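You operate a simulated robot arm through the tools that you are given. There is no shell and no other tool.

The job below is to be done with a simulated robot arm. You get a single attempt, and the scene is never put back.

TASK
Grease the small pump from its steel cup, wipe off the old grease.
Fine: green tap open first; screw the cup down till grease shows at the tap and stop within a quarter turn; shut the tap; blue rag, put back; leave the brass cup and blue tap alone. What is to be rubbed or washed off counts as gone when no trace of it is left.
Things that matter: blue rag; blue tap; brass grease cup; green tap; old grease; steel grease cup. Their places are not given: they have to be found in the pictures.

The check looks at the end state, three seconds after you hand in, the way a careful person would. Anything else that was tipped, shoved, dropped, spilled or broken makes it a failure.

THE ROBOT
A 7-joint arm with a fingered hand, fixed in place. Base frame: the origin is at the foot of the arm, x ahead of it, y to its left, z up. Readings come in mm, degrees, newtons and seconds.
With the tool pointing down near the work surface it reaches from about 340 to 840 mm from the base axis. Its first joint turns from -115.0 to 115.0 degrees. Payload 5 kg.
The TCP is the grasp point between the finger pads, 32 mm short of the fingertips. In the tool frame z runs along the fingers and y along their closing line. Largest opening 160 mm; the body of the gripper starts 89 mm behind the TCP. The gripper is a hand of 4 fingers: y runs from the thumb to the fingers, the wrist lies at [0, 0, -267] in the tool frame.
Orientation is that of the tool frame in the base frame, as a unit quaternion [w, x, y, z]. With the fingers straight down and closing along the base's y, the tool's x points along the base's -x, its y along +y and its z along -z.

THE INTERFACE
- The arm moves only by the tool send_rows. Its argument "targets" is a list of rows, each a list of 6 numbers: the shift along the tool's x, y, z in mm, then the turn, a rotation vector about the tool's x, y, z in degrees. In form: [[tx, ty, tz, ax, ay, az], ...]. A call has 1 to 20 rows; each row is the pose to reach, as a shift and turn from the pose commanded when the call began, along the tool's axes at that moment. Each row takes 0.2 s and may step no farther than 50 mm and 8.6 degrees from the row before; otherwise, the whole call is refused. Where a pose cannot be reached the arm comes as near as it can. A force on the tool above 40 N (or 10 N above the force at the start of the call, whichever is more), or a blocked arm, ends the call early, and 0.2 s more pass. In this call time passes only in rows, and 0.2 s behind the last. The reply holds the time, the measured pose of the TCP, the force on the tool along the base axes, the opening and the grip force, in the units named above and with some noise, with the torque about the TCP (base axes, N m) and any sound that the robot's microphone picked up.
- Cameras (640 x 400 px; columns grow to the right, rows downward): "scene" is fixed at [61.9, -511.4, 1431.8]; the picture's right is [0.72, -0.69, 0.00], its down [-0.13, -0.13, -0.98] and it looks along [0.68, 0.71, -0.18] (base axes); focal length 312 px, centre (320, 200). "wrist" rides on the gripper at [80, -4, -114] in the tool frame; the picture's right is [0.05, 1.00, 0.00], its down [-0.82, 0.04, -0.58] and it looks along [-0.58, 0.03, 0.82] (tool axes); focal length 265 px, centre (320, 200).
- grab_frame(camera): a new picture of that camera. No time passes.
- move_column(by): slides the trunk up (or, below 0, down) by that many mm; the arm rides with it, the base frame stays. It gives what a move gives, with no picture.
- curl_fingers(finger1, finger2, finger3, thumb_bend): sets how far each is bent, from 0 (flat) to 100 (curled in); at 30 the hand is open as for a grip, at 70 the pads meet at the TCP. One left out holds its place. A second passes; each finger stops where it meets its share of the squeeze, and holds until it gets a number again. It is the only way to open and close the hand. It gives what a move gives, with no picture; readings hold the bend of each and the force on the fingers (four entries, about 0 where the hand has none), thumb and palm.
- probe_pixels(camera, pixels): for up to 12 pixels [column, row] of the newest picture of that camera ("zoom" is the newest enlarged one), the place [x, y, z] in the base frame of the surface seen there, good to about 2 mm, but the place of the scene camera against the robot may be out by one fixed shift of up to 25 mm in any direction. No time passes.
- close_up(camera, box): a new picture of the part [left, top, right, bottom] of that camera's present view, enlarged. No time passes.
- job_done(): hands the job in; it is judged then, once.

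Unless the task says otherwise, let go and move clear before handing in.

The tools are called after "Call:" as a command line: name --pt "numbers of a row" for each row, then --argument value for the rest, lists and objects as JSON in quotes. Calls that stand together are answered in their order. send_rows: Moves the arm, as the interface text tells. Its arguments: {"type":"object","properties":{"targets":{"type":"array","items":{"type":"array","items":{"type":"number"}}}},"required":["targets"]} The other tools are called the same way: move_column (by) slides the trunk up or down; curl_fingers (finger1, finger2, finger3, thumb_bend) moves the fingers one by one; grab_frame (camera) takes a picture; probe_pixels (camera, pixels) gives the place of the surface under pixels of a picture; close_up (camera, box) takes an enlarged picture of a part of a camera's view; job_done () hands the job in.

At the start:

```text
t: 0.0
eef_pos: [463.4, 76.9, 1504.4]
tool_rot: [-0.001, 0.001, 1.0, 0.001]
wrist_force: [0.4, -0.2, 0.2]
ft_torque: [0.02, -0.01, 0.04]
finger_gap: 159.5
grasp_force: 0.1
shape: jaw
bend: [30.0, 30.0, 30.0, 30.0]
finger forces: [0.0, 0.0, 0.1, 0.0, 0.0, 0.1]
trunk travel left (down, up): [-875.0, 115.0]
```

scene: 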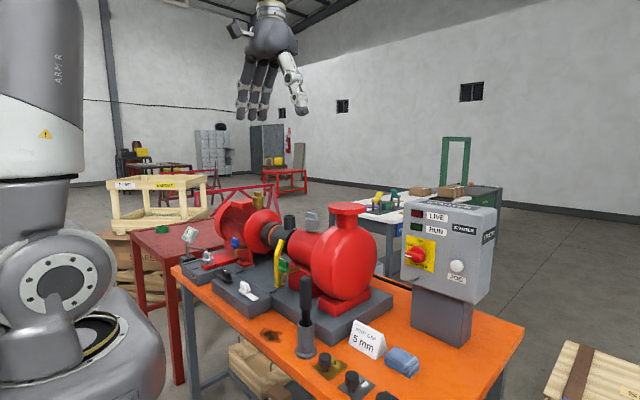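
wrist: 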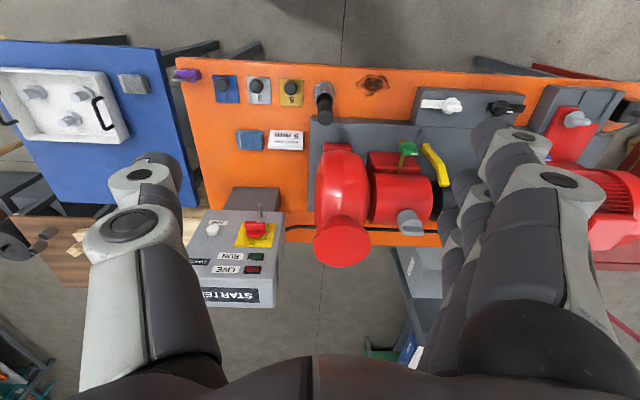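

The first pictures show an orange bench with a red pump, a small pump group near scene (230,240), and possible cups and taps. I'll take enlarged views to identify everything.

Call:
close_up --camera "scene" --box '[170, 180, 330, 280]'

Call:
close_up --camera "scene" --box '[240, 280, 440, 400]'

Call:
close_up --camera "wrist" --box '[160, 50, 400, 200]'

Call:
close_up --camera "wrist" --box '[400, 60, 640, 210]'

```text
4.00 times, centred on (250, 230) of scene
```

zoom: 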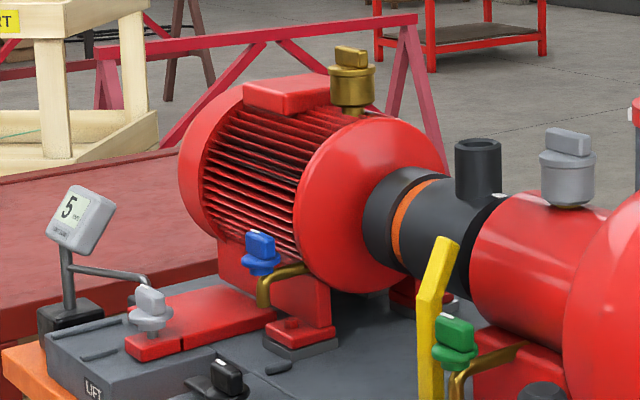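

```text
3.20 times, centred on (340, 340) of scene
```

zoom: 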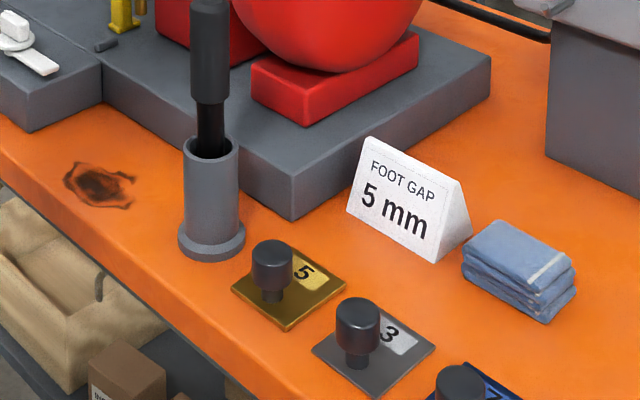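

```text
2.67 times, centred on (280, 125) of wrist
```

zoom: 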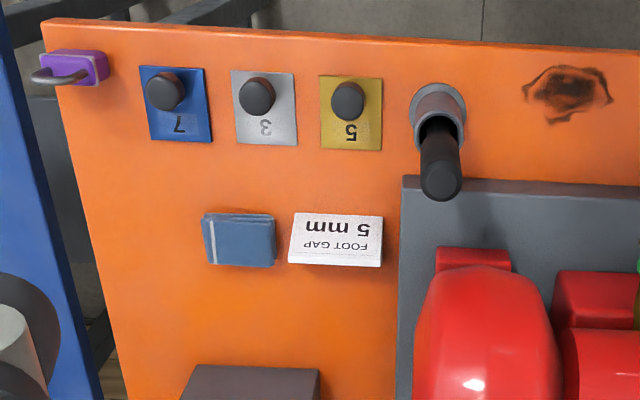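

```text
2.67 times, centred on (520, 135) of wrist
```

zoom: 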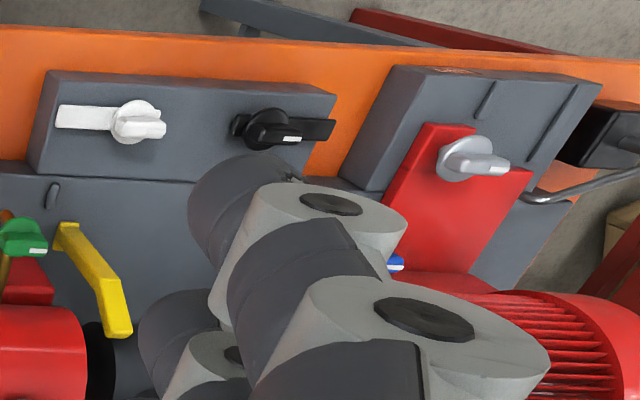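

The enlarged views show the steel cup on the pump (scene ≈(312,220)), the brass cup on the motor (257,198), green tap (284,265), blue tap (235,243), a dark smear on the bench (271,337) and the blue rag (402,361). I'll measure their places next.

Call:
probe_pixels --camera "scene" --pixels '[[312, 215], [312, 221], [312, 227], [284, 262], [284, 268], [271, 337], [402, 353], [402, 361], [235, 243], [257, 200], [279, 250], [305, 285]]'

Call:
probe_pixels --camera "wrist" --pixels '[[407, 148], [405, 218], [410, 230], [373, 84], [250, 140], [326, 100], [433, 160], [285, 140], [290, 90], [340, 230], [255, 195], [385, 200]]'

Call:
close_up --camera "wrist" --box '[340, 120, 470, 260]'

Call:
close_up --camera "scene" --box '[260, 200, 340, 300]'

```text
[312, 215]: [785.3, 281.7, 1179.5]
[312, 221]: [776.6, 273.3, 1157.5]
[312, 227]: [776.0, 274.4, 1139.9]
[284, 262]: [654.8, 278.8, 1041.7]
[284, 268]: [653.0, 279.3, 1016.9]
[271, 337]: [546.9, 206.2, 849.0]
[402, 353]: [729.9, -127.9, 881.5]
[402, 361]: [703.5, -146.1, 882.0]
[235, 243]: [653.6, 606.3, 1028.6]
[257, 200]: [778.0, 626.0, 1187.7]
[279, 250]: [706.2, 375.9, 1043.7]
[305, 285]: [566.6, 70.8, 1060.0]
```

```text
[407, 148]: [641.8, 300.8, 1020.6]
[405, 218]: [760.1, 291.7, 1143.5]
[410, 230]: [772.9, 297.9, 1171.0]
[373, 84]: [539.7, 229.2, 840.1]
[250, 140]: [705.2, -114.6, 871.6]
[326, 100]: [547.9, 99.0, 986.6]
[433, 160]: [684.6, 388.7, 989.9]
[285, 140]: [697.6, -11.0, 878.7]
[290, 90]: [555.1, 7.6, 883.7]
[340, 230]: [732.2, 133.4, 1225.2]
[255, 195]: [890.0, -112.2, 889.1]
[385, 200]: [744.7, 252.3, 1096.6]
```

```text
2.86 times, centred on (405, 190) of wrist
```

zoom: 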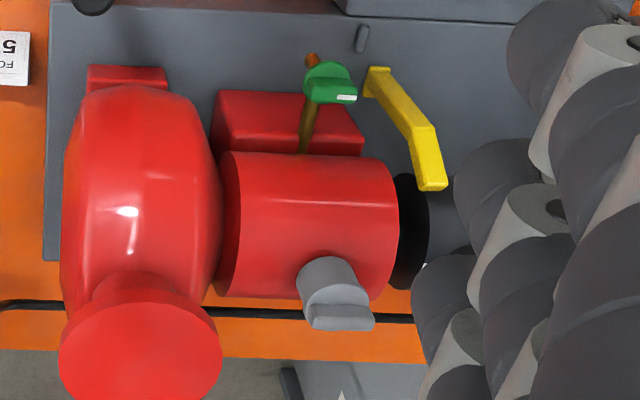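

```text
4.00 times, centred on (300, 250) of scene
```

zoom: 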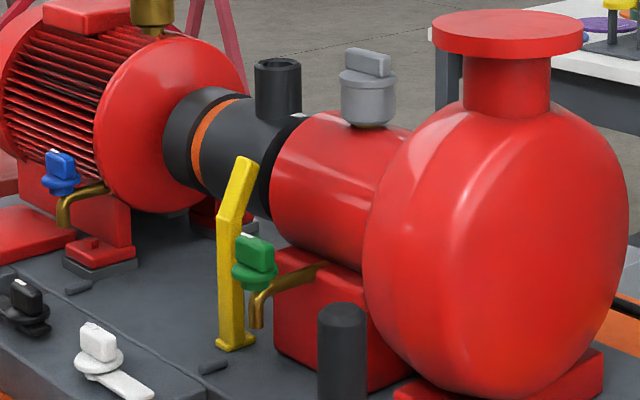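

Both cameras agree except for a fixed scene shift of about (7,-22,9) mm, so I'll trust the wrist camera: steel cup ≈(773,298,1171), green tap ≈(642,300,1020), smear ≈(540,229,840), rag ≈(705,-115,872). I'll move high above the pump for a closer look.

Call:
send_rows --pt "-20 35 15 0 0 0" --pt "-43 70 30 0 0 0" --pt "-66 107 48 0 0 0" --pt "-90 145 66 0 0 0" --pt "-113 183 85 0 0 0" --pt "-137 221 104 0 0 0"

Call:
grab_frame --camera "wrist"

Call:
grab_frame --camera "scene"

```text
t: 1.4
eef_pos: [598.4, 300.3, 1395.4]
tool_rot: [0.0, 0.001, 1.0, 0.0]
wrist_force: [-0.1, 0.6, -0.2]
ft_torque: [-0.07, 0.03, 0.04]
finger_gap: 160.1
grasp_force: 0.0
shape: jaw
bend: [30.0, 30.0, 30.0, 30.0]
finger forces: [0.1, 0.1, 0.0, 0.0, 0.0, 0.0]
trunk travel left (down, up): [-875.0, 115.0]
```

```text
taken
```

wrist: 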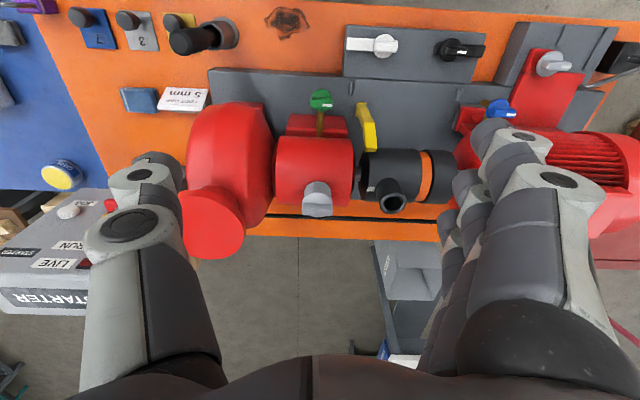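

```text
taken
```

scene: 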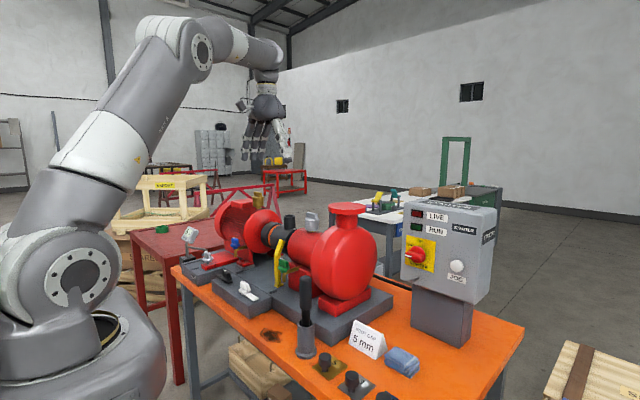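

The wrist view now shows the green tap at (321,100), the steel cup at (317,200) and the smear at (288,22). I'll enlarge and measure them.

Call:
close_up --camera "wrist" --box '[270, 160, 366, 220]'

Call:
probe_pixels --camera "zoom" --pixels '[[320, 340], [310, 300], [320, 180], [230, 340], [390, 345], [320, 220]]'

Call:
close_up --camera "wrist" --box '[270, 70, 390, 145]'

Call:
probe_pixels --camera "zoom" --pixels '[[250, 160], [285, 160], [305, 155], [260, 220], [325, 200], [270, 280], [215, 150], [240, 125], [510, 180], [540, 350]]'

Call:
close_up --camera "wrist" --box '[100, 0, 340, 150]'

Call:
probe_pixels --camera "zoom" --pixels '[[500, 60], [460, 30], [540, 40], [510, 100], [75, 265], [140, 265], [110, 240], [110, 290], [200, 110], [320, 90], [230, 270], [285, 250]]'

```text
6.67 times, centred on (318, 190) of wrist
```

zoom: 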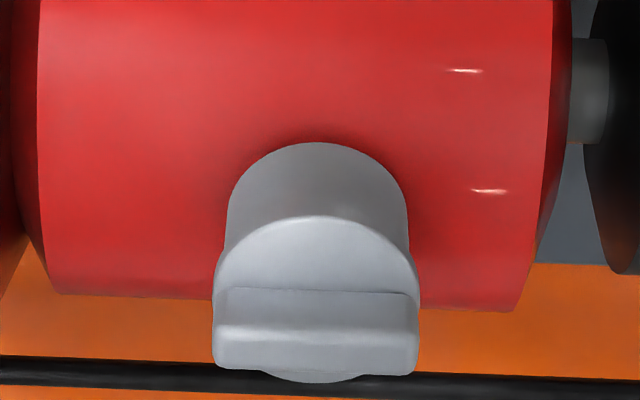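

```text
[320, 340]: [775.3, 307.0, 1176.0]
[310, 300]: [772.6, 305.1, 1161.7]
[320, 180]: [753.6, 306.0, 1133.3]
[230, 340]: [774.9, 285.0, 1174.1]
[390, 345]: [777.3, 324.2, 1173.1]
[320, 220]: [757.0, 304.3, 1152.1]
```

```text
5.33 times, centred on (330, 108) of wrist
```

zoom: 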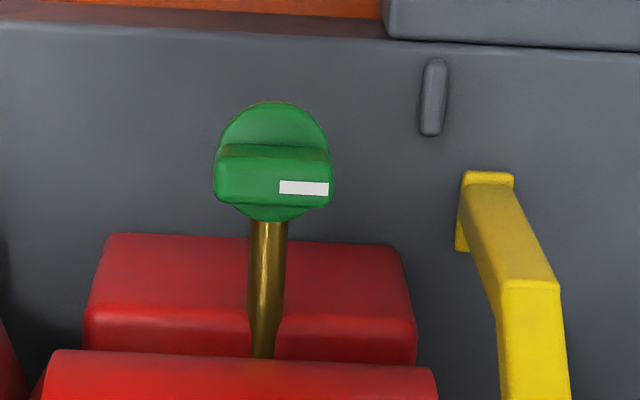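

```text
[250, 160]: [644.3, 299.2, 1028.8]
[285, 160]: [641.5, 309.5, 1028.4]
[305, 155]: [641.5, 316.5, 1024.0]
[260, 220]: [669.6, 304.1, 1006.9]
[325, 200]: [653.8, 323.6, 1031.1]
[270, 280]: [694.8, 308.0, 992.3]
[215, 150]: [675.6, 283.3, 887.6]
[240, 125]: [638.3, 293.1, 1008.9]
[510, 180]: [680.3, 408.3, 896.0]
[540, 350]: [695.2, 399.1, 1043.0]
```

```text
2.67 times, centred on (220, 75) of wrist
```

zoom: 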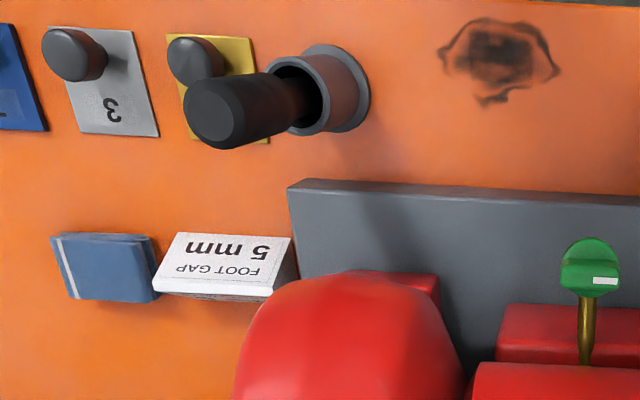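

```text
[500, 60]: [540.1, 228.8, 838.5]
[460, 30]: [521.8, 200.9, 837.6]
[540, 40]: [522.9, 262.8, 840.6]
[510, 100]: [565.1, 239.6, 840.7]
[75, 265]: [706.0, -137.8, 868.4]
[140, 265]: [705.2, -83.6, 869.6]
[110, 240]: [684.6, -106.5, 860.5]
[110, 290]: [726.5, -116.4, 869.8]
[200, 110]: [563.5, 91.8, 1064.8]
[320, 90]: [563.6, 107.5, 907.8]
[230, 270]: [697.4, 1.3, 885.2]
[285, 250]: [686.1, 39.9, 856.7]
```

The tap wing lies along y at ≈(649,304,1030) with its white mark at the +y end; the cup wing also lies along y at ≈(775,305,1176). I'll probe the pump's outline for clearance and look at the blue tap to compare.

Call:
probe_pixels --camera "wrist" --pixels '[[295, 120], [295, 132], [295, 140], [295, 150], [295, 165], [295, 185], [295, 202], [340, 140], [365, 110], [372, 148], [250, 110], [240, 160]]'

Call:
close_up --camera "wrist" --box '[400, 60, 560, 160]'

Call:
close_up --camera "scene" --box '[264, 240, 304, 290]'

Call:
close_up --camera "scene" --box '[215, 225, 265, 275]'

Call:
close_up --camera "wrist" --box '[100, 75, 220, 125]'

```text
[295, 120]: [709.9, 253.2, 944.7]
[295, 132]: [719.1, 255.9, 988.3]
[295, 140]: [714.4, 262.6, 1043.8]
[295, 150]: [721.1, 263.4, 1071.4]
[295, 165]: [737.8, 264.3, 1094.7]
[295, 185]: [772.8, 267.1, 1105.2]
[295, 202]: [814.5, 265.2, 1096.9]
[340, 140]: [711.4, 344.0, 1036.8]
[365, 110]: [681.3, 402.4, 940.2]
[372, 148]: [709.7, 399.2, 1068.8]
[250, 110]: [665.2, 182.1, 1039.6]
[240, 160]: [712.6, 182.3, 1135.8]
```

```text
4.00 times, centred on (480, 110) of wrist
```

zoom: 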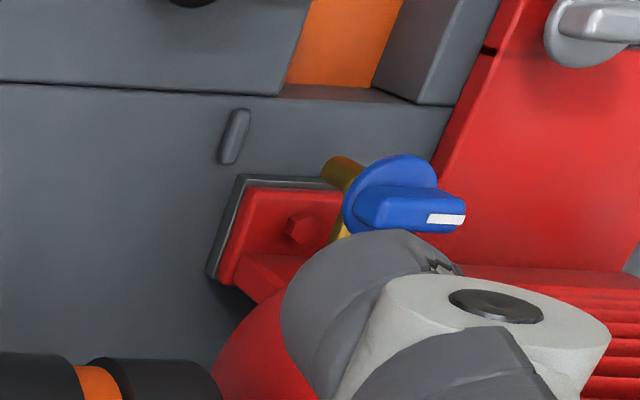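

```text
8.00 times, centred on (284, 265) of scene
```

zoom: 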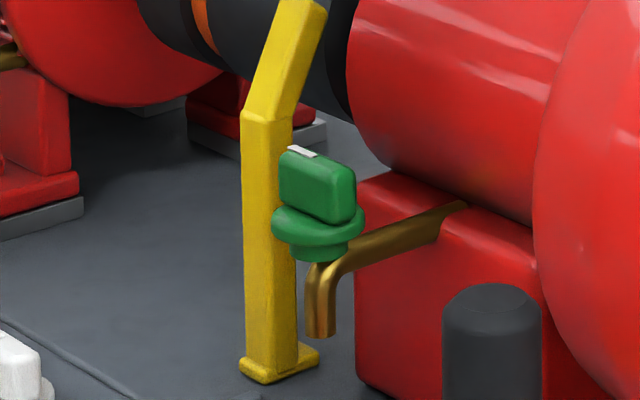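

```text
8.00 times, centred on (240, 250) of scene
```

zoom: 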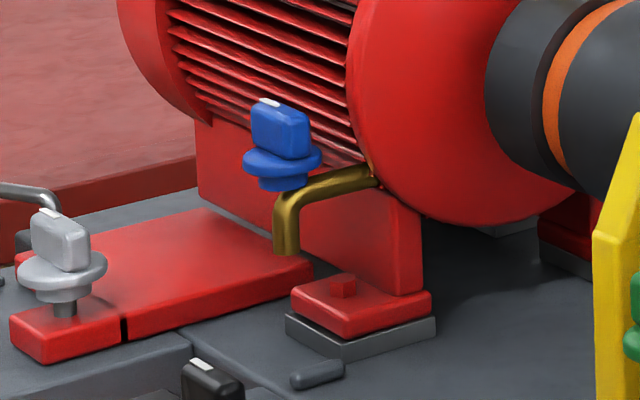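

```text
5.33 times, centred on (160, 100) of wrist
```

zoom: 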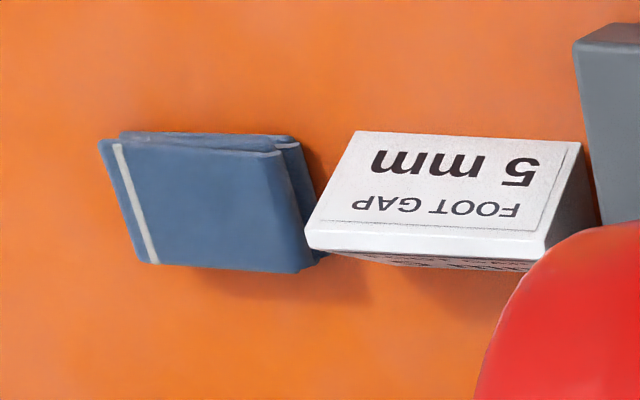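

The pump body runs to z≈1105 with its near edge at x≈712, and both taps have wings across their pipes (so shut). I'll turn the hand 90° so it closes along x, and move above the green tap at a safe height.

Call:
send_rows --pt "-5 0 15 0 0 8.2" --pt "-10 1 30 0 0 16.4" --pt "-15 1 45 0 0 24.6" --pt "-20 2 60 0 0 32.8" --pt "-25 2 75 0 0 41" --pt "-30 3 90 0 0 49.2" --pt "-35 3 105 0 0 57.4" --pt "-40 4 120 0 0 65.6" --pt "-45 4 135 0 0 73.8" --pt "-50 4 150 0 0 82" --pt "-50 4 160 0 0 90"

Call:
curl_fingers --finger1 56 --finger2 56 --finger3 56 --thumb_bend 56

Call:
grab_frame --camera "wrist"

Call:
grab_frame --camera "scene"

```text
t: 3.8
eef_pos: [650.7, 302.7, 1239.1]
tool_rot: [0.0, 0.708, 0.706, 0.001]
wrist_force: [0.3, 0.4, -0.1]
ft_torque: [0.02, -0.01, 0.01]
finger_gap: 160.0
grasp_force: 0.0
shape: jaw
bend: [30.0, 30.0, 30.0, 30.0]
finger forces: [0.1, 0.0, 0.0, 0.0, 0.1, 0.0]
trunk travel left (down, up): [-875.0, 115.0]
```

```text
t: 4.8
eef_pos: [652.0, 302.4, 1239.7]
tool_rot: [-0.001, 0.707, 0.707, 0.0]
wrist_force: [0.3, -0.9, -0.2]
ft_torque: [0.02, -0.01, -0.02]
finger_gap: 68.8
grasp_force: 0.1
shape: fingers
bend: [56.0, 56.0, 56.0, 56.0]
finger forces: [0.1, 0.1, 0.0, 0.0, 0.1, 0.1]
trunk travel left (down, up): [-875.0, 115.0]
```

```text
taken
```

wrist: 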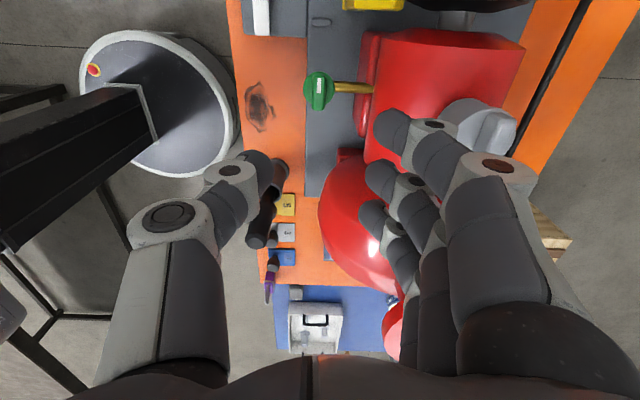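

```text
taken
```

scene: 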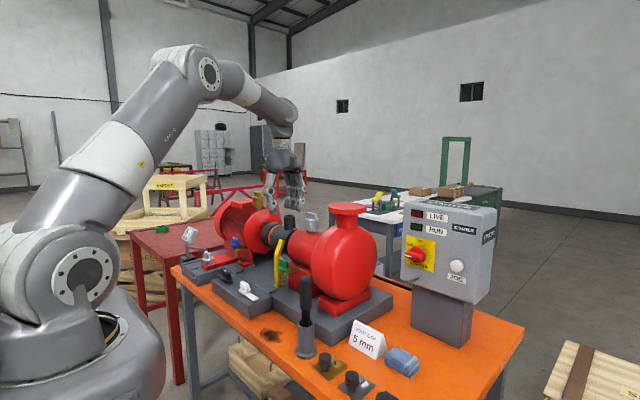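

The tap is seen at wrist (320,90) with its pipe running toward the pump. I'll enlarge it and probe the tap and the fingertips to align the hand.

Call:
close_up --camera "wrist" --box '[290, 60, 386, 120]'

Call:
probe_pixels --camera "zoom" --pixels '[[195, 120], [195, 200], [195, 290], [170, 200], [220, 200], [110, 200], [290, 200], [195, 90], [195, 320], [350, 180]]'

Call:
probe_pixels --camera "wrist" --pixels '[[262, 165], [276, 175], [385, 125], [378, 175], [368, 215], [260, 190], [390, 113], [250, 160]]'

```text
6.67 times, centred on (338, 90) of wrist
```

zoom: 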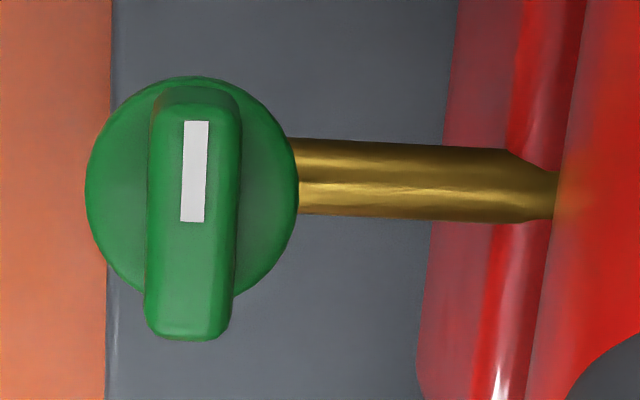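

```text
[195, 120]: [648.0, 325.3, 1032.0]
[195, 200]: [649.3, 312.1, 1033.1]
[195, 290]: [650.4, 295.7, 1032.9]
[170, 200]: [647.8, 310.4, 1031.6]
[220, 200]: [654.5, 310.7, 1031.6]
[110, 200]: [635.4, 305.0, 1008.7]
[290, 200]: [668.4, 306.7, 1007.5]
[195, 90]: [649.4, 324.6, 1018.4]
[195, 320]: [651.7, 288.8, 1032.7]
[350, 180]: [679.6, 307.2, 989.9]
```

```text
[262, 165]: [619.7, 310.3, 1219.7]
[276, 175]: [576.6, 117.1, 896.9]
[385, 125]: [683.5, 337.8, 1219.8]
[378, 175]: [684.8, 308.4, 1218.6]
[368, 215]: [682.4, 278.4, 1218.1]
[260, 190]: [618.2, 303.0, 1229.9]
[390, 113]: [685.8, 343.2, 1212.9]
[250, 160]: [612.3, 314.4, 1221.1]
```

The tap axis is at ≈(650,306), wing top 1033, disc top 1008, wing 13 mm thick; fingertips sit 30 mm apart. Before descending I'll probe the outer finger joints for clearance against the pump.

Call:
probe_pixels --camera "wrist" --pixels '[[400, 112], [432, 118], [450, 128], [480, 145], [520, 160], [538, 180], [500, 250], [550, 270], [430, 170], [215, 160], [190, 190], [130, 220]]'

```text
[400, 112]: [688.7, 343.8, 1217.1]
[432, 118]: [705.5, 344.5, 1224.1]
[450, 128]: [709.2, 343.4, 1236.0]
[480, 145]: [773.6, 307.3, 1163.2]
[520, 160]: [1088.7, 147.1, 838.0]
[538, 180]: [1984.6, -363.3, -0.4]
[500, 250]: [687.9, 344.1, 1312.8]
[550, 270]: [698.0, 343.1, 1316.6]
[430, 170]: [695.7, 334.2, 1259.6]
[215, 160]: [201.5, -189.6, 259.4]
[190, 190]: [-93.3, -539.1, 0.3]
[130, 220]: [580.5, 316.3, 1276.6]
```

At a 69 mm gap the finger backs reach about 60 mm from centre, too close to the pump. I'll pre-close further before descending and check the gap.

Call:
curl_fingers --finger1 60 --finger2 64 --finger3 60 --thumb_bend 64

Call:
grab_frame --camera "wrist"

```text
t: 5.8
eef_pos: [651.4, 302.0, 1239.7]
tool_rot: [-0.001, 0.708, 0.706, 0.0]
wrist_force: [0.0, -0.6, -1.0]
ft_torque: [0.0, 0.01, 0.05]
finger_gap: 47.2
grasp_force: 0.0
shape: fingers
bend: [60.0, 64.0, 60.0, 64.0]
finger forces: [0.1, 0.0, 0.0, 0.0, 0.1, 0.1]
trunk travel left (down, up): [-875.0, 115.0]
```

```text
taken
```

wrist: 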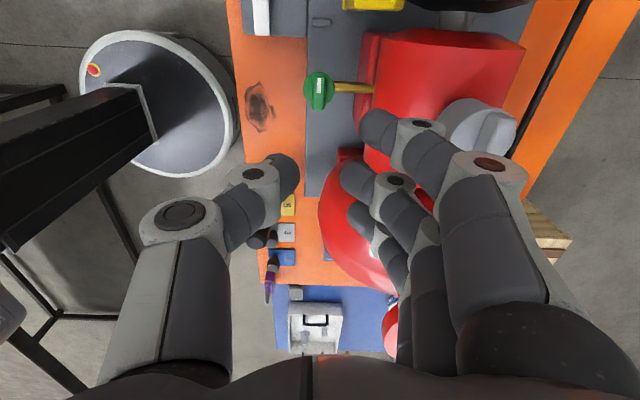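

The gap is now 47 mm. I'll probe the finger backs and tips again.

Call:
probe_pixels --camera "wrist" --pixels '[[380, 112], [420, 118], [440, 128], [460, 160], [490, 160], [515, 170], [355, 180], [392, 178], [284, 160], [252, 172], [270, 195], [500, 210]]'

```text
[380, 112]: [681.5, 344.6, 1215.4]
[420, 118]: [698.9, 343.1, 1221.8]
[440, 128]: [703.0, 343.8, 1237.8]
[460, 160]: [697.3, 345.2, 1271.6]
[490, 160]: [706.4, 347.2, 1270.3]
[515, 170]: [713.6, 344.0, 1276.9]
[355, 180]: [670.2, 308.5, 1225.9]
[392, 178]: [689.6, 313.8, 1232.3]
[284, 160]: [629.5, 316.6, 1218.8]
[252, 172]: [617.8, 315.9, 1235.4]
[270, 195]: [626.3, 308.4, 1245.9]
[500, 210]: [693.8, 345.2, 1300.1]
```

Clearances are fine (≥10 mm to the pump). I'll descend over the tap wing in steps, stopping short to check.

Call:
send_rows --pt "2 -0.5 40 0 0 0" --pt "4 -1 80 0 0 0" --pt "4 -1 115 0 0 0" --pt "4 -1 140 0 0 0" --pt "4 -1 155 0 0 0"

Call:
grab_frame --camera "wrist"

Call:
grab_frame --camera "scene"

Call:
close_up --camera "scene" --box '[230, 190, 350, 300]'

```text
t: 7.0
eef_pos: [649.7, 308.1, 1085.2]
tool_rot: [0.0, 0.708, 0.707, 0.0]
wrist_force: [0.3, 0.2, 0.3]
ft_torque: [0.01, 0.01, -0.03]
finger_gap: 47.1
grasp_force: 0.2
shape: fingers
bend: [60.0, 64.0, 60.0, 64.0]
finger forces: [0.0, 0.1, 0.0, 0.1, 0.1, 0.0]
trunk travel left (down, up): [-875.0, 115.0]
```

```text
taken
```

wrist: 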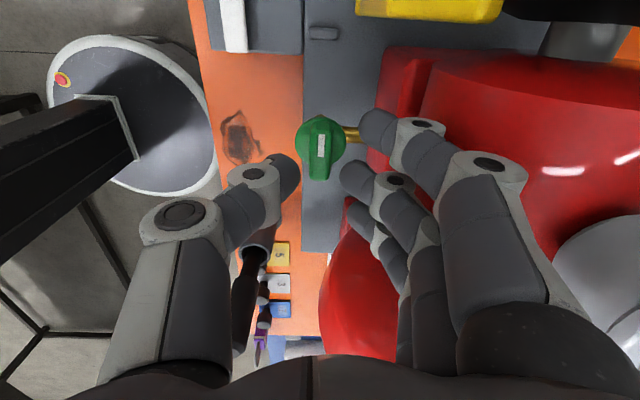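

```text
taken
```

scene: 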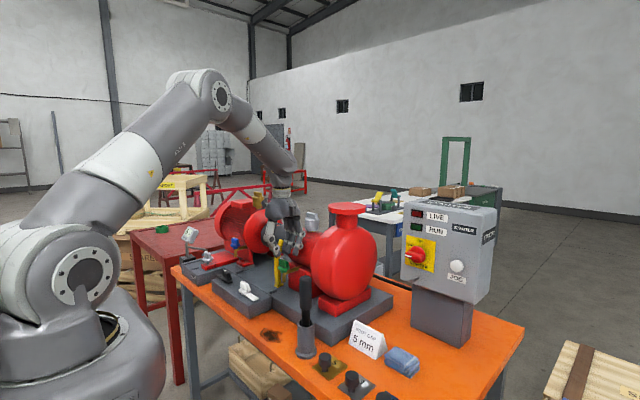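

```text
3.64 times, centred on (290, 245) of scene
```

zoom: 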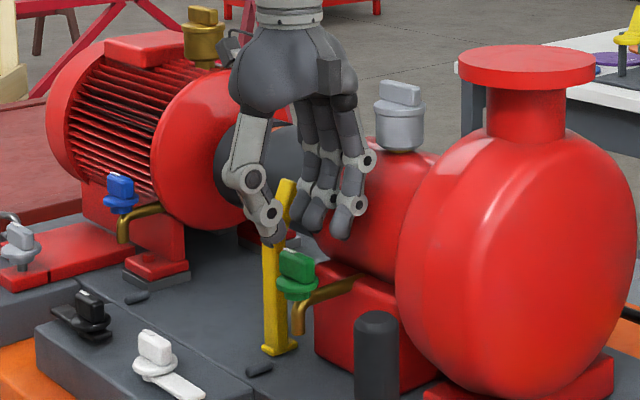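

The hand is lined up over the tap (wrist (320,145)). I'll descend the last 41 mm slowly.

Call:
send_rows --pt "0 0 12 0 0 0" --pt "0 0 24 0 0 0" --pt "-1 0 34 0 0 0" --pt "-1 0 40 0 0 0"

Call:
grab_frame --camera "wrist"

Call:
close_up --camera "scene" --box '[230, 190, 350, 300]'

```text
t: 8.0
eef_pos: [648.9, 305.4, 1043.5]
tool_rot: [0.0, 0.707, 0.707, 0.002]
wrist_force: [0.3, 0.4, -0.7]
ft_torque: [0.02, 0.0, 0.01]
finger_gap: 47.2
grasp_force: 0.0
shape: fingers
bend: [60.0, 64.0, 60.0, 64.0]
finger forces: [0.0, 0.1, 0.0, 0.0, 0.0, 0.0]
trunk travel left (down, up): [-875.0, 115.0]
```

```text
taken
```

wrist: 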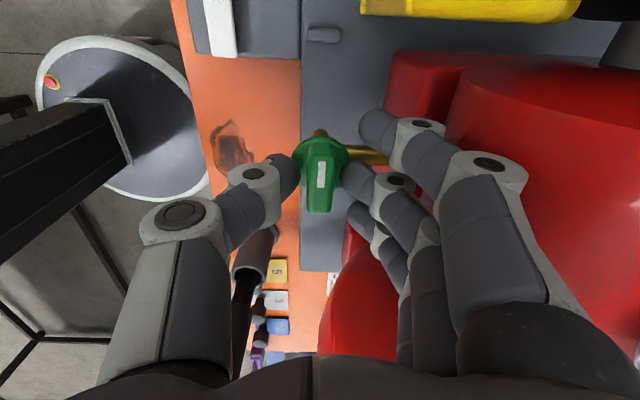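

```text
3.64 times, centred on (290, 245) of scene
```

zoom: 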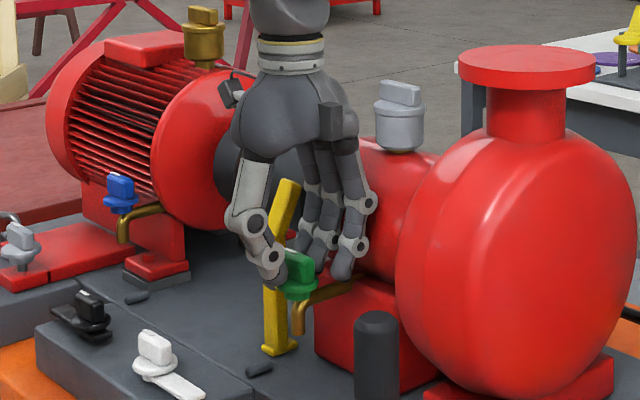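

Middle finger and thumb straddle the wing. I'll pinch it with those two.

Call:
curl_fingers --finger2 72 --thumb_bend 72

Call:
close_up --camera "wrist" --box '[240, 80, 440, 205]'

```text
t: 9.0
eef_pos: [649.2, 306.8, 1045.2]
tool_rot: [0.0, 0.708, 0.706, 0.0]
wrist_force: [-1.0, -0.9, -3.6]
ft_torque: [-0.01, -0.11, -0.02]
finger_gap: 42.0
grasp_force: 7.2
shape: fingers
bend: [60.0, 68.0, 60.0, 68.0]
finger forces: [0.0, 6.3, 0.0, 0.1, 7.8, 0.1]
trunk travel left (down, up): [-875.0, 115.0]
```

```text
3.20 times, centred on (340, 142) of wrist
```

zoom: 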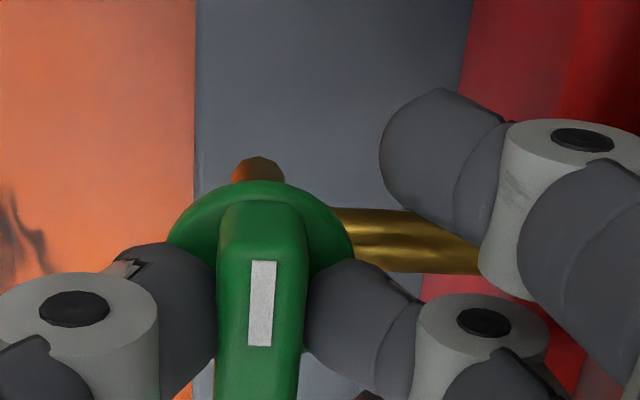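

The wing is pinched (≈7 N). I'll try a small counter-clockwise turn and watch the torque.

Call:
send_rows --pt "0 0 0 0 0 -5" --pt "0 0 0 0 0 -10" --pt "0 0 0 0 0 -15"

Call:
close_up --camera "wrist" --box '[240, 80, 440, 205]'

Call:
close_up --camera "scene" --box '[250, 230, 320, 290]'

```text
t: 9.8
eef_pos: [649.9, 306.3, 1044.7]
tool_rot: [-0.001, 0.608, 0.794, 0.0]
wrist_force: [-3.9, -0.3, -7.2]
ft_torque: [0.05, -0.08, -0.15]
finger_gap: 42.0
grasp_force: 7.6
shape: fingers
bend: [60.0, 70.0, 61.0, 68.0]
finger forces: [0.0, 6.0, 3.0, 0.0, 6.8, 0.0]
trunk travel left (down, up): [-875.0, 115.0]
```

```text
3.20 times, centred on (340, 142) of wrist
```

zoom: 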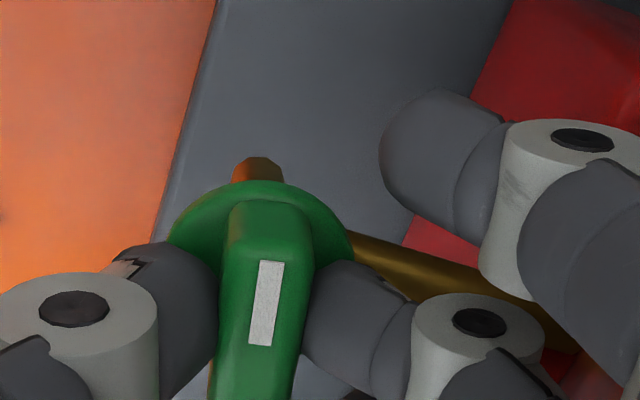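

```text
6.67 times, centred on (285, 260) of scene
```

zoom: 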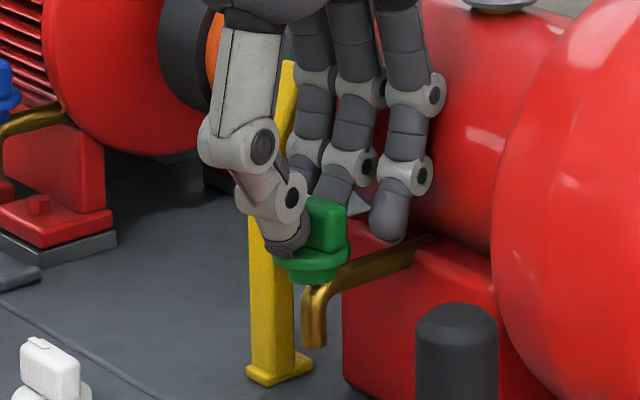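

The tap turns with the hand at low torque. I'll continue counter-clockwise toward a quarter turn.

Call:
send_rows --pt "0 0 0 0 0 -7.5" --pt "0 0 0 0 0 -15" --pt "0 0 0 0 0 -22.5" --pt "0 0 0 0 0 -30" --pt "0 0 0 0 0 -37.5" --pt "0 0 0 0 0 -45" --pt "0 0 0 0 0 -52" --pt "0 0 0 0 0 -59" --pt "0 0 0 0 0 -66"

Call:
grab_frame --camera "wrist"

Call:
close_up --camera "scene" --box '[250, 230, 320, 290]'

```text
t: 11.8
eef_pos: [649.7, 304.6, 1046.2]
tool_rot: [0.0, 0.078, 0.997, 0.0]
wrist_force: [-8.2, 0.7, -7.5]
ft_torque: [-0.01, 0.15, -0.02]
finger_gap: 42.6
grasp_force: 6.6
shape: fingers
bend: [60.0, 69.0, 60.0, 68.0]
finger forces: [0.0, 5.6, 0.0, 0.0, 7.2, 0.0]
trunk travel left (down, up): [-875.0, 115.0]
```

```text
taken
```

wrist: 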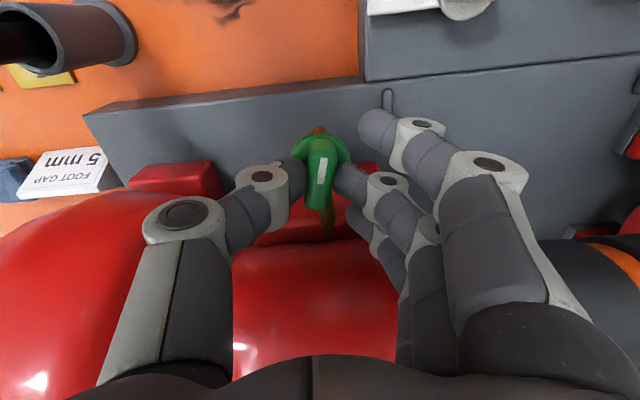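

```text
6.67 times, centred on (285, 260) of scene
```

zoom: 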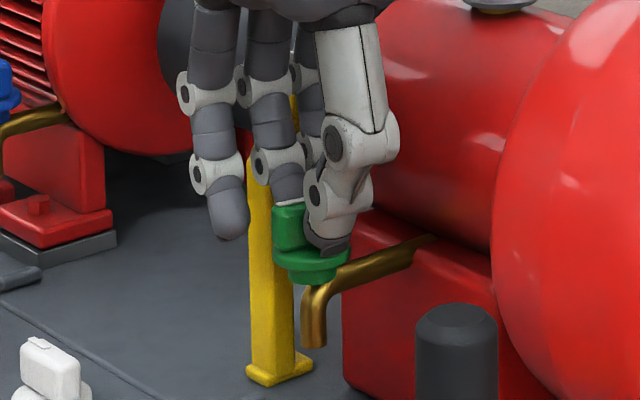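

The wing has turned ~80°. I'll go on past 90° in small steps, watching for a stop.

Call:
send_rows --pt "0 0 0 0 0 -4" --pt "0 0 0 0 0 -8" --pt "0 0 0 0 0 -11"

Call:
close_up --camera "wrist" --box '[240, 80, 440, 205]'

```text
t: 12.6
eef_pos: [649.6, 304.7, 1046.9]
tool_rot: [0.0, -0.016, 1.0, 0.002]
wrist_force: [-5.9, -2.2, -2.9]
ft_torque: [-0.06, 0.16, 0.0]
finger_gap: 42.3
grasp_force: 7.1
shape: fingers
bend: [60.0, 69.0, 60.0, 69.0]
finger forces: [0.1, 6.0, 0.1, 0.0, 7.8, 0.0]
trunk travel left (down, up): [-875.0, 115.0]
```

```text
3.20 times, centred on (340, 142) of wrist
```

zoom: 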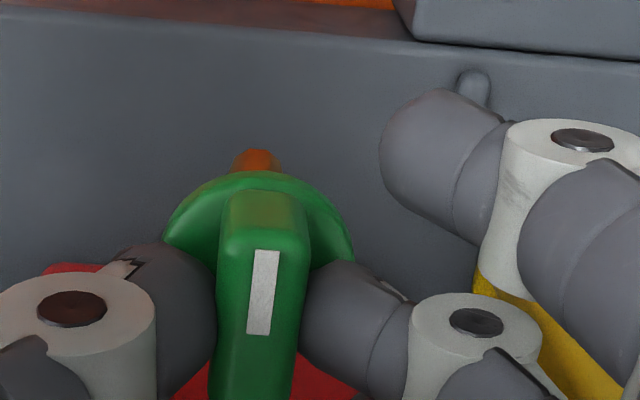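

The hand has turned 92° without a hard stop and the wing now lies along the pipe. I'll let go, rise and check the wing's angle.

Call:
curl_fingers --finger2 63 --thumb_bend 63

Call:
send_rows --pt "0 0 -15 0 0 0" --pt "0 0 -35 0 0 0" --pt "0 0 -75 0 0 0" --pt "0 0 -115 0 0 0" --pt "0 0 -160 0 0 0"

Call:
grab_frame --camera "wrist"

Call:
close_up --camera "wrist" --box '[280, 80, 376, 140]'

Call:
close_up --camera "scene" --box '[250, 230, 320, 290]'

```text
t: 13.6
eef_pos: [650.0, 304.7, 1045.5]
tool_rot: [0.0, -0.017, 1.0, 0.002]
wrist_force: [0.2, -0.2, -0.2]
ft_torque: [0.01, 0.01, -0.04]
finger_gap: 48.2
grasp_force: 0.1
shape: fingers
bend: [60.0, 63.0, 60.0, 63.0]
finger forces: [0.0, 0.0, 0.1, 0.1, 0.0, 0.0]
trunk travel left (down, up): [-875.0, 115.0]
```

```text
t: 14.8
eef_pos: [649.9, 307.3, 1205.5]
tool_rot: [0.0, -0.018, 1.0, 0.001]
wrist_force: [0.0, 0.0, 0.5]
ft_torque: [0.0, -0.04, 0.0]
finger_gap: 48.4
grasp_force: 0.0
shape: fingers
bend: [60.0, 63.0, 60.0, 63.0]
finger forces: [0.1, 0.0, 0.0, 0.1, 0.0, 0.1]
trunk travel left (down, up): [-875.0, 115.0]
```

```text
taken
```

wrist: 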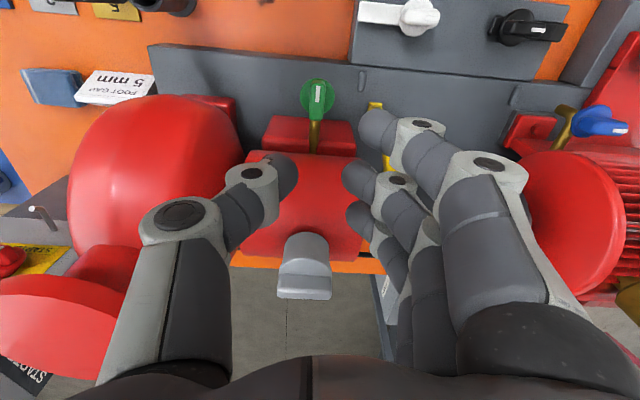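

```text
6.67 times, centred on (328, 110) of wrist
```

zoom: 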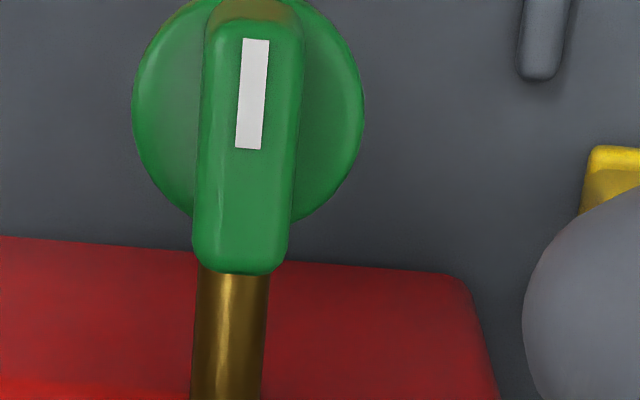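

```text
6.67 times, centred on (285, 260) of scene
```

zoom: 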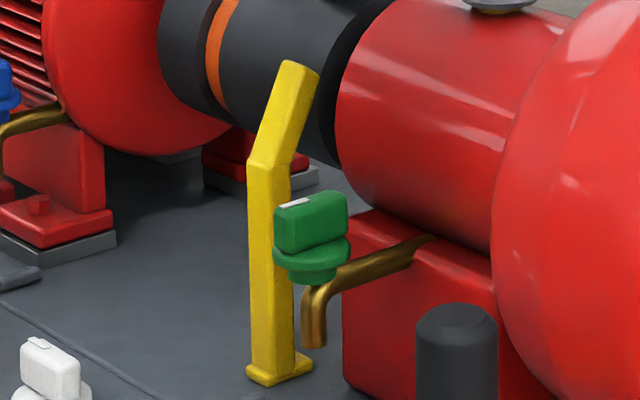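

The tap wing is now parallel to its pipe, mark pointing away from the pump: open. Next I'll rise, turn the hand to the other side (-90°) and go above the steel cup for a longer clockwise stroke.

Call:
send_rows --pt "0 0 -35 0 0 -8" --pt "0 0 -70 0 0 -16" --pt "-15 -1 -90 0 0 -24" --pt "-35 -1 -90 0 0 -32" --pt "-55 -2 -90 0 0 -40" --pt "-75 -3 -90 0 0 -48" --pt "-95 -3 -90 0 0 -56" --pt "-110 -4 -90 0 0 -64" --pt "-125 -4 -90 0 0 -72" --pt "-125 -4 -90 0 0 -80" --pt "-125 -4 -90 0 0 -88"

Call:
grab_frame --camera "wrist"

Call:
grab_frame --camera "scene"

```text
t: 17.0
eef_pos: [749.2, 222.9, 1216.9]
tool_rot: [-0.032, -0.591, 0.805, -0.031]
wrist_force: [9.8, 17.4, -5.8]
ft_torque: [0.09, 0.13, 0.91]
finger_gap: 50.8
grasp_force: 8.9
shape: fingers
bend: [60.0, 63.0, 60.0, 62.0]
finger forces: [0.0, 0.0, 0.1, 0.0, 18.0, 0.0]
out of reach, approached as far as the arm can: row 6, 7, 8, 9, 10
trunk travel left (down, up): [-875.0, 115.0]
stopped in row 10: the force on the tool passed its limit at 93 N (the readings are from after the stop); the commanded pose is now the measured one
```

```text
taken
```

wrist: 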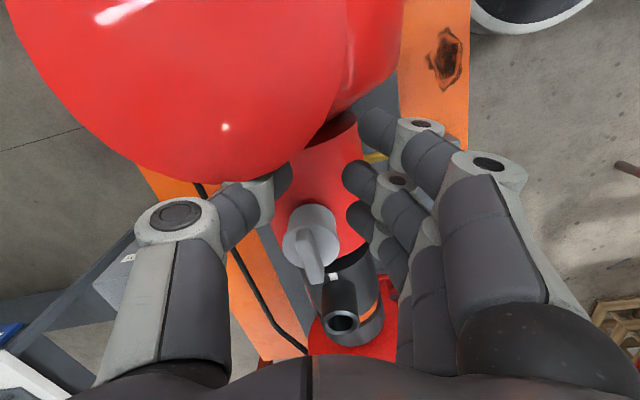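

```text
taken
```

scene: 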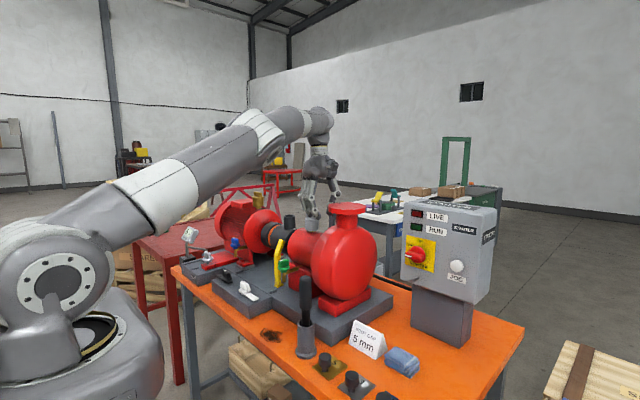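

The arm could not reach that height and sagged sideways so the thumb pressed the pump flange (force now +x,+y). I'll back off toward +y and -x right away, then raise the column for reach.

Call:
send_rows --pt "-13 9 -2 0 0 0" --pt "-34 26 -4 0 0 0" --pt "-57 48 -4 0 0 0" --pt "-57 70 -4 0 0 0"

Call:
close_up --camera "scene" --box '[200, 170, 400, 300]'

Call:
grab_frame --camera "wrist"

```text
t: 18.0
eef_pos: [703.0, 292.8, 1214.5]
tool_rot: [-0.033, -0.588, 0.808, -0.035]
wrist_force: [-0.1, -0.3, -0.5]
ft_torque: [0.02, -0.04, 0.0]
finger_gap: 48.5
grasp_force: 0.0
shape: fingers
bend: [60.0, 63.0, 60.0, 63.0]
finger forces: [0.0, 0.0, 0.0, 0.1, 0.1, 0.0]
trunk travel left (down, up): [-875.0, 115.0]
```

```text
3.08 times, centred on (300, 235) of scene
```

zoom: 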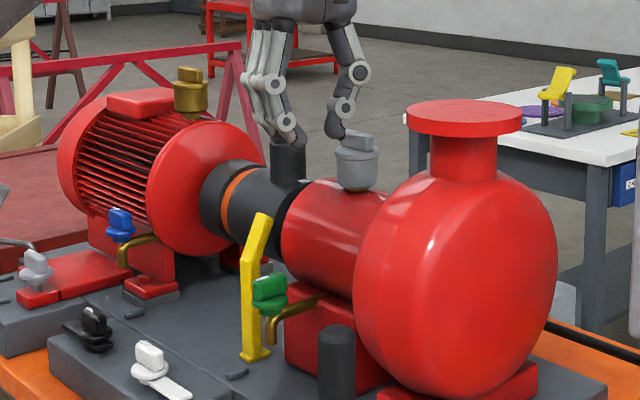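

```text
taken
```

wrist: 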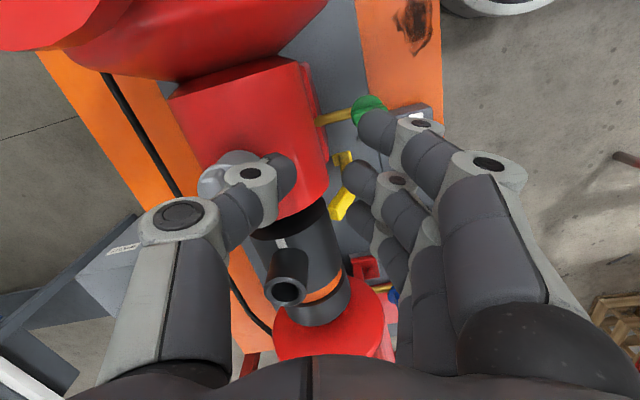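

The pump is undisturbed and the hand is free. I'll raise the column by 115 mm for reach, then straighten the hand and pull back a little.

Call:
move_column --by 115

Call:
send_rows --pt "3 8 0 -0.1 -1.8 -6" --pt "5 16 0 -0.1 -3.6 -12" --pt "7 24 0 -0.2 -5.5 -17.9"

Call:
grab_frame --camera "wrist"

```text
t: 19.4
eef_pos: [704.3, 294.2, 1329.4]
tool_rot: [-0.033, -0.589, 0.807, -0.034]
wrist_force: [1.0, -0.1, -0.3]
ft_torque: [-0.02, 0.0, 0.0]
finger_gap: 48.6
grasp_force: 0.1
shape: fingers
bend: [60.0, 63.0, 60.0, 63.0]
finger forces: [0.0, 0.1, 0.0, 0.0, 0.0, 0.0]
trunk travel left (down, up): [-990.0, 0.0]
```

```text
t: 20.2
eef_pos: [677.8, 295.1, 1329.6]
tool_rot: [0.001, 0.709, -0.706, 0.001]
wrist_force: [0.1, 0.0, 0.1]
ft_torque: [0.0, 0.0, 0.01]
finger_gap: 48.6
grasp_force: 0.0
shape: fingers
bend: [60.0, 63.0, 60.0, 63.0]
finger forces: [0.0, 0.0, 0.0, 0.1, 0.0, 0.0]
trunk travel left (down, up): [-990.0, 0.0]
```

```text
taken
```

wrist: 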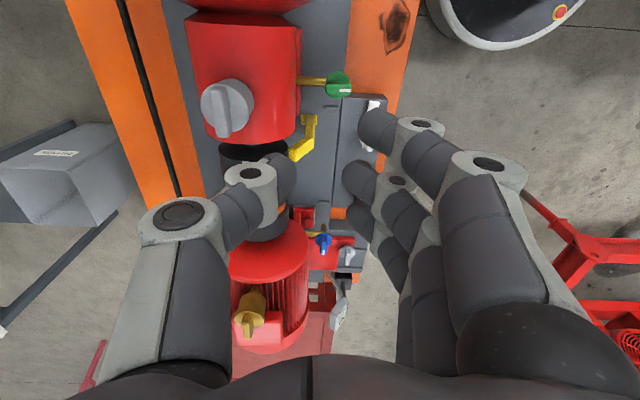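

The hand is straight, at the -90° pose, and the cup is at wrist (228,105). I'll enlarge it and probe the wing to see its present angle.

Call:
close_up --camera "wrist" --box '[180, 70, 276, 130]'

Call:
probe_pixels --camera "wrist" --pixels '[[224, 93], [224, 110], [223, 125], [218, 125], [230, 125], [237, 90], [237, 100], [210, 105], [246, 105], [233, 84]]'

```text
6.67 times, centred on (228, 100) of wrist
```

zoom: 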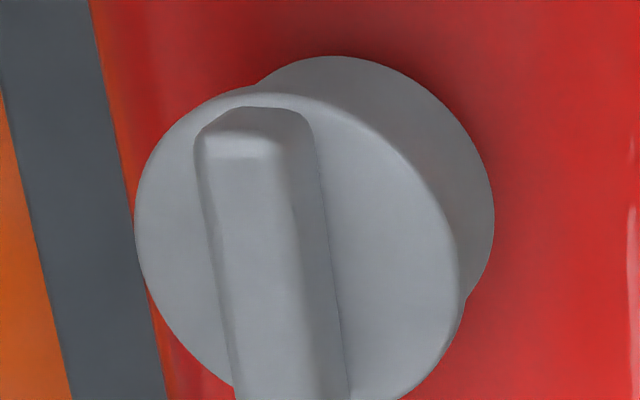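

```text
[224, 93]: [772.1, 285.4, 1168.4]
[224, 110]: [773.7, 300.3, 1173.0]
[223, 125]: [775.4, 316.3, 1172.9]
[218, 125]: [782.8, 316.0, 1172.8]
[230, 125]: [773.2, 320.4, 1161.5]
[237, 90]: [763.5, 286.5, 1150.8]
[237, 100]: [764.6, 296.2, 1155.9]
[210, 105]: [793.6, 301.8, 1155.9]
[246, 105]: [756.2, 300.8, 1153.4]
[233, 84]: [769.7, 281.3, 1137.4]
```

I'll probe the wing edges more finely on a new enlarged view to get its centre and angle.

Call:
close_up --camera "wrist" --box '[190, 75, 270, 145]'

Call:
close_up --camera "wrist" --box '[196, 80, 260, 144]'

```text
5.71 times, centred on (230, 110) of wrist
```

zoom: 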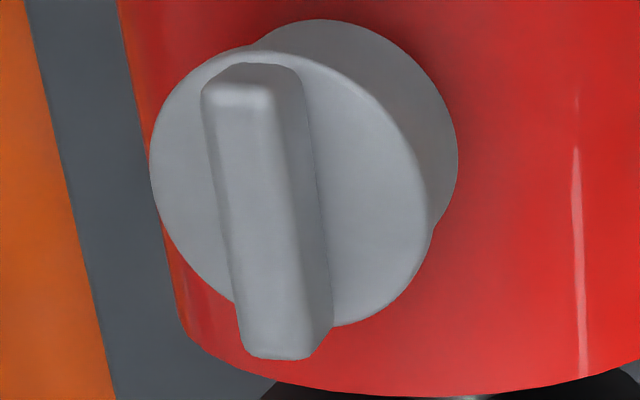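

```text
6.25 times, centred on (228, 112) of wrist
```

zoom: 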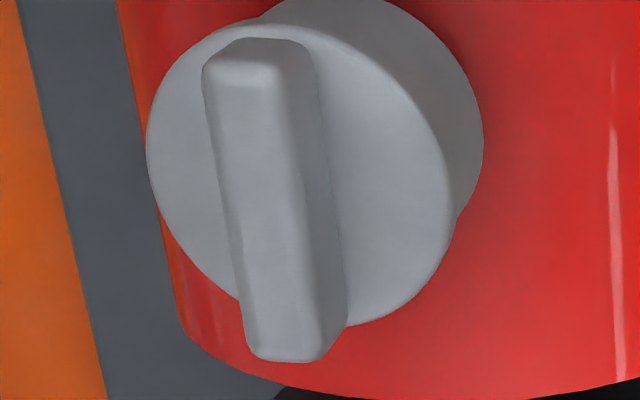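

Call:
probe_pixels --camera "zoom" --pixels '[[212, 90], [270, 90], [240, 90], [248, 320], [315, 320], [280, 320], [235, 200], [295, 200], [265, 200], [160, 140], [440, 210], [300, 25]]'

Call:
grab_frame --camera "scene"

Call:
close_up --camera "scene" --box '[285, 195, 345, 240]'

```text
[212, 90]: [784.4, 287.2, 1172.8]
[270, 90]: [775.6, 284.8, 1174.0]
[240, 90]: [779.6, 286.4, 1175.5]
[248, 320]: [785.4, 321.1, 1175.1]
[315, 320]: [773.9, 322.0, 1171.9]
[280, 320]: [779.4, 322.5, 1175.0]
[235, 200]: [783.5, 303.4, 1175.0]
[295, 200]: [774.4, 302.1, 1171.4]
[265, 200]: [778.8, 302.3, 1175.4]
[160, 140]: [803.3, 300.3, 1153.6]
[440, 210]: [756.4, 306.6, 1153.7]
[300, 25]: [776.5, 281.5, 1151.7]
```

```text
taken
```

scene: 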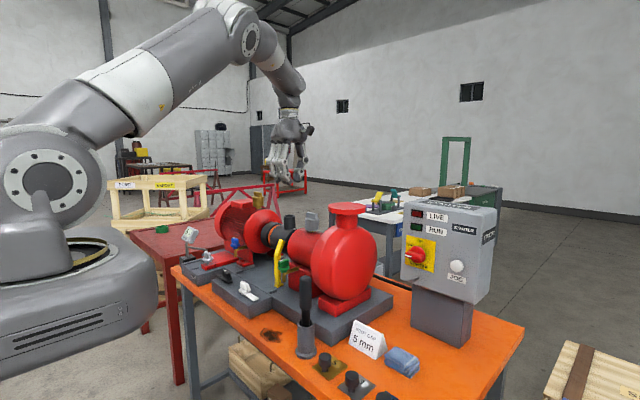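

```text
8.89 times, centred on (315, 218) of scene
```

zoom: 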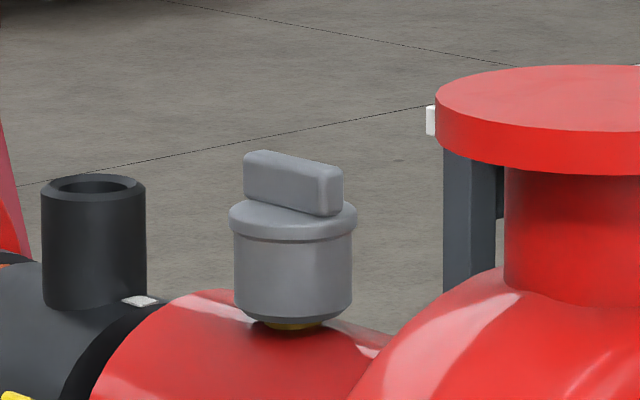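

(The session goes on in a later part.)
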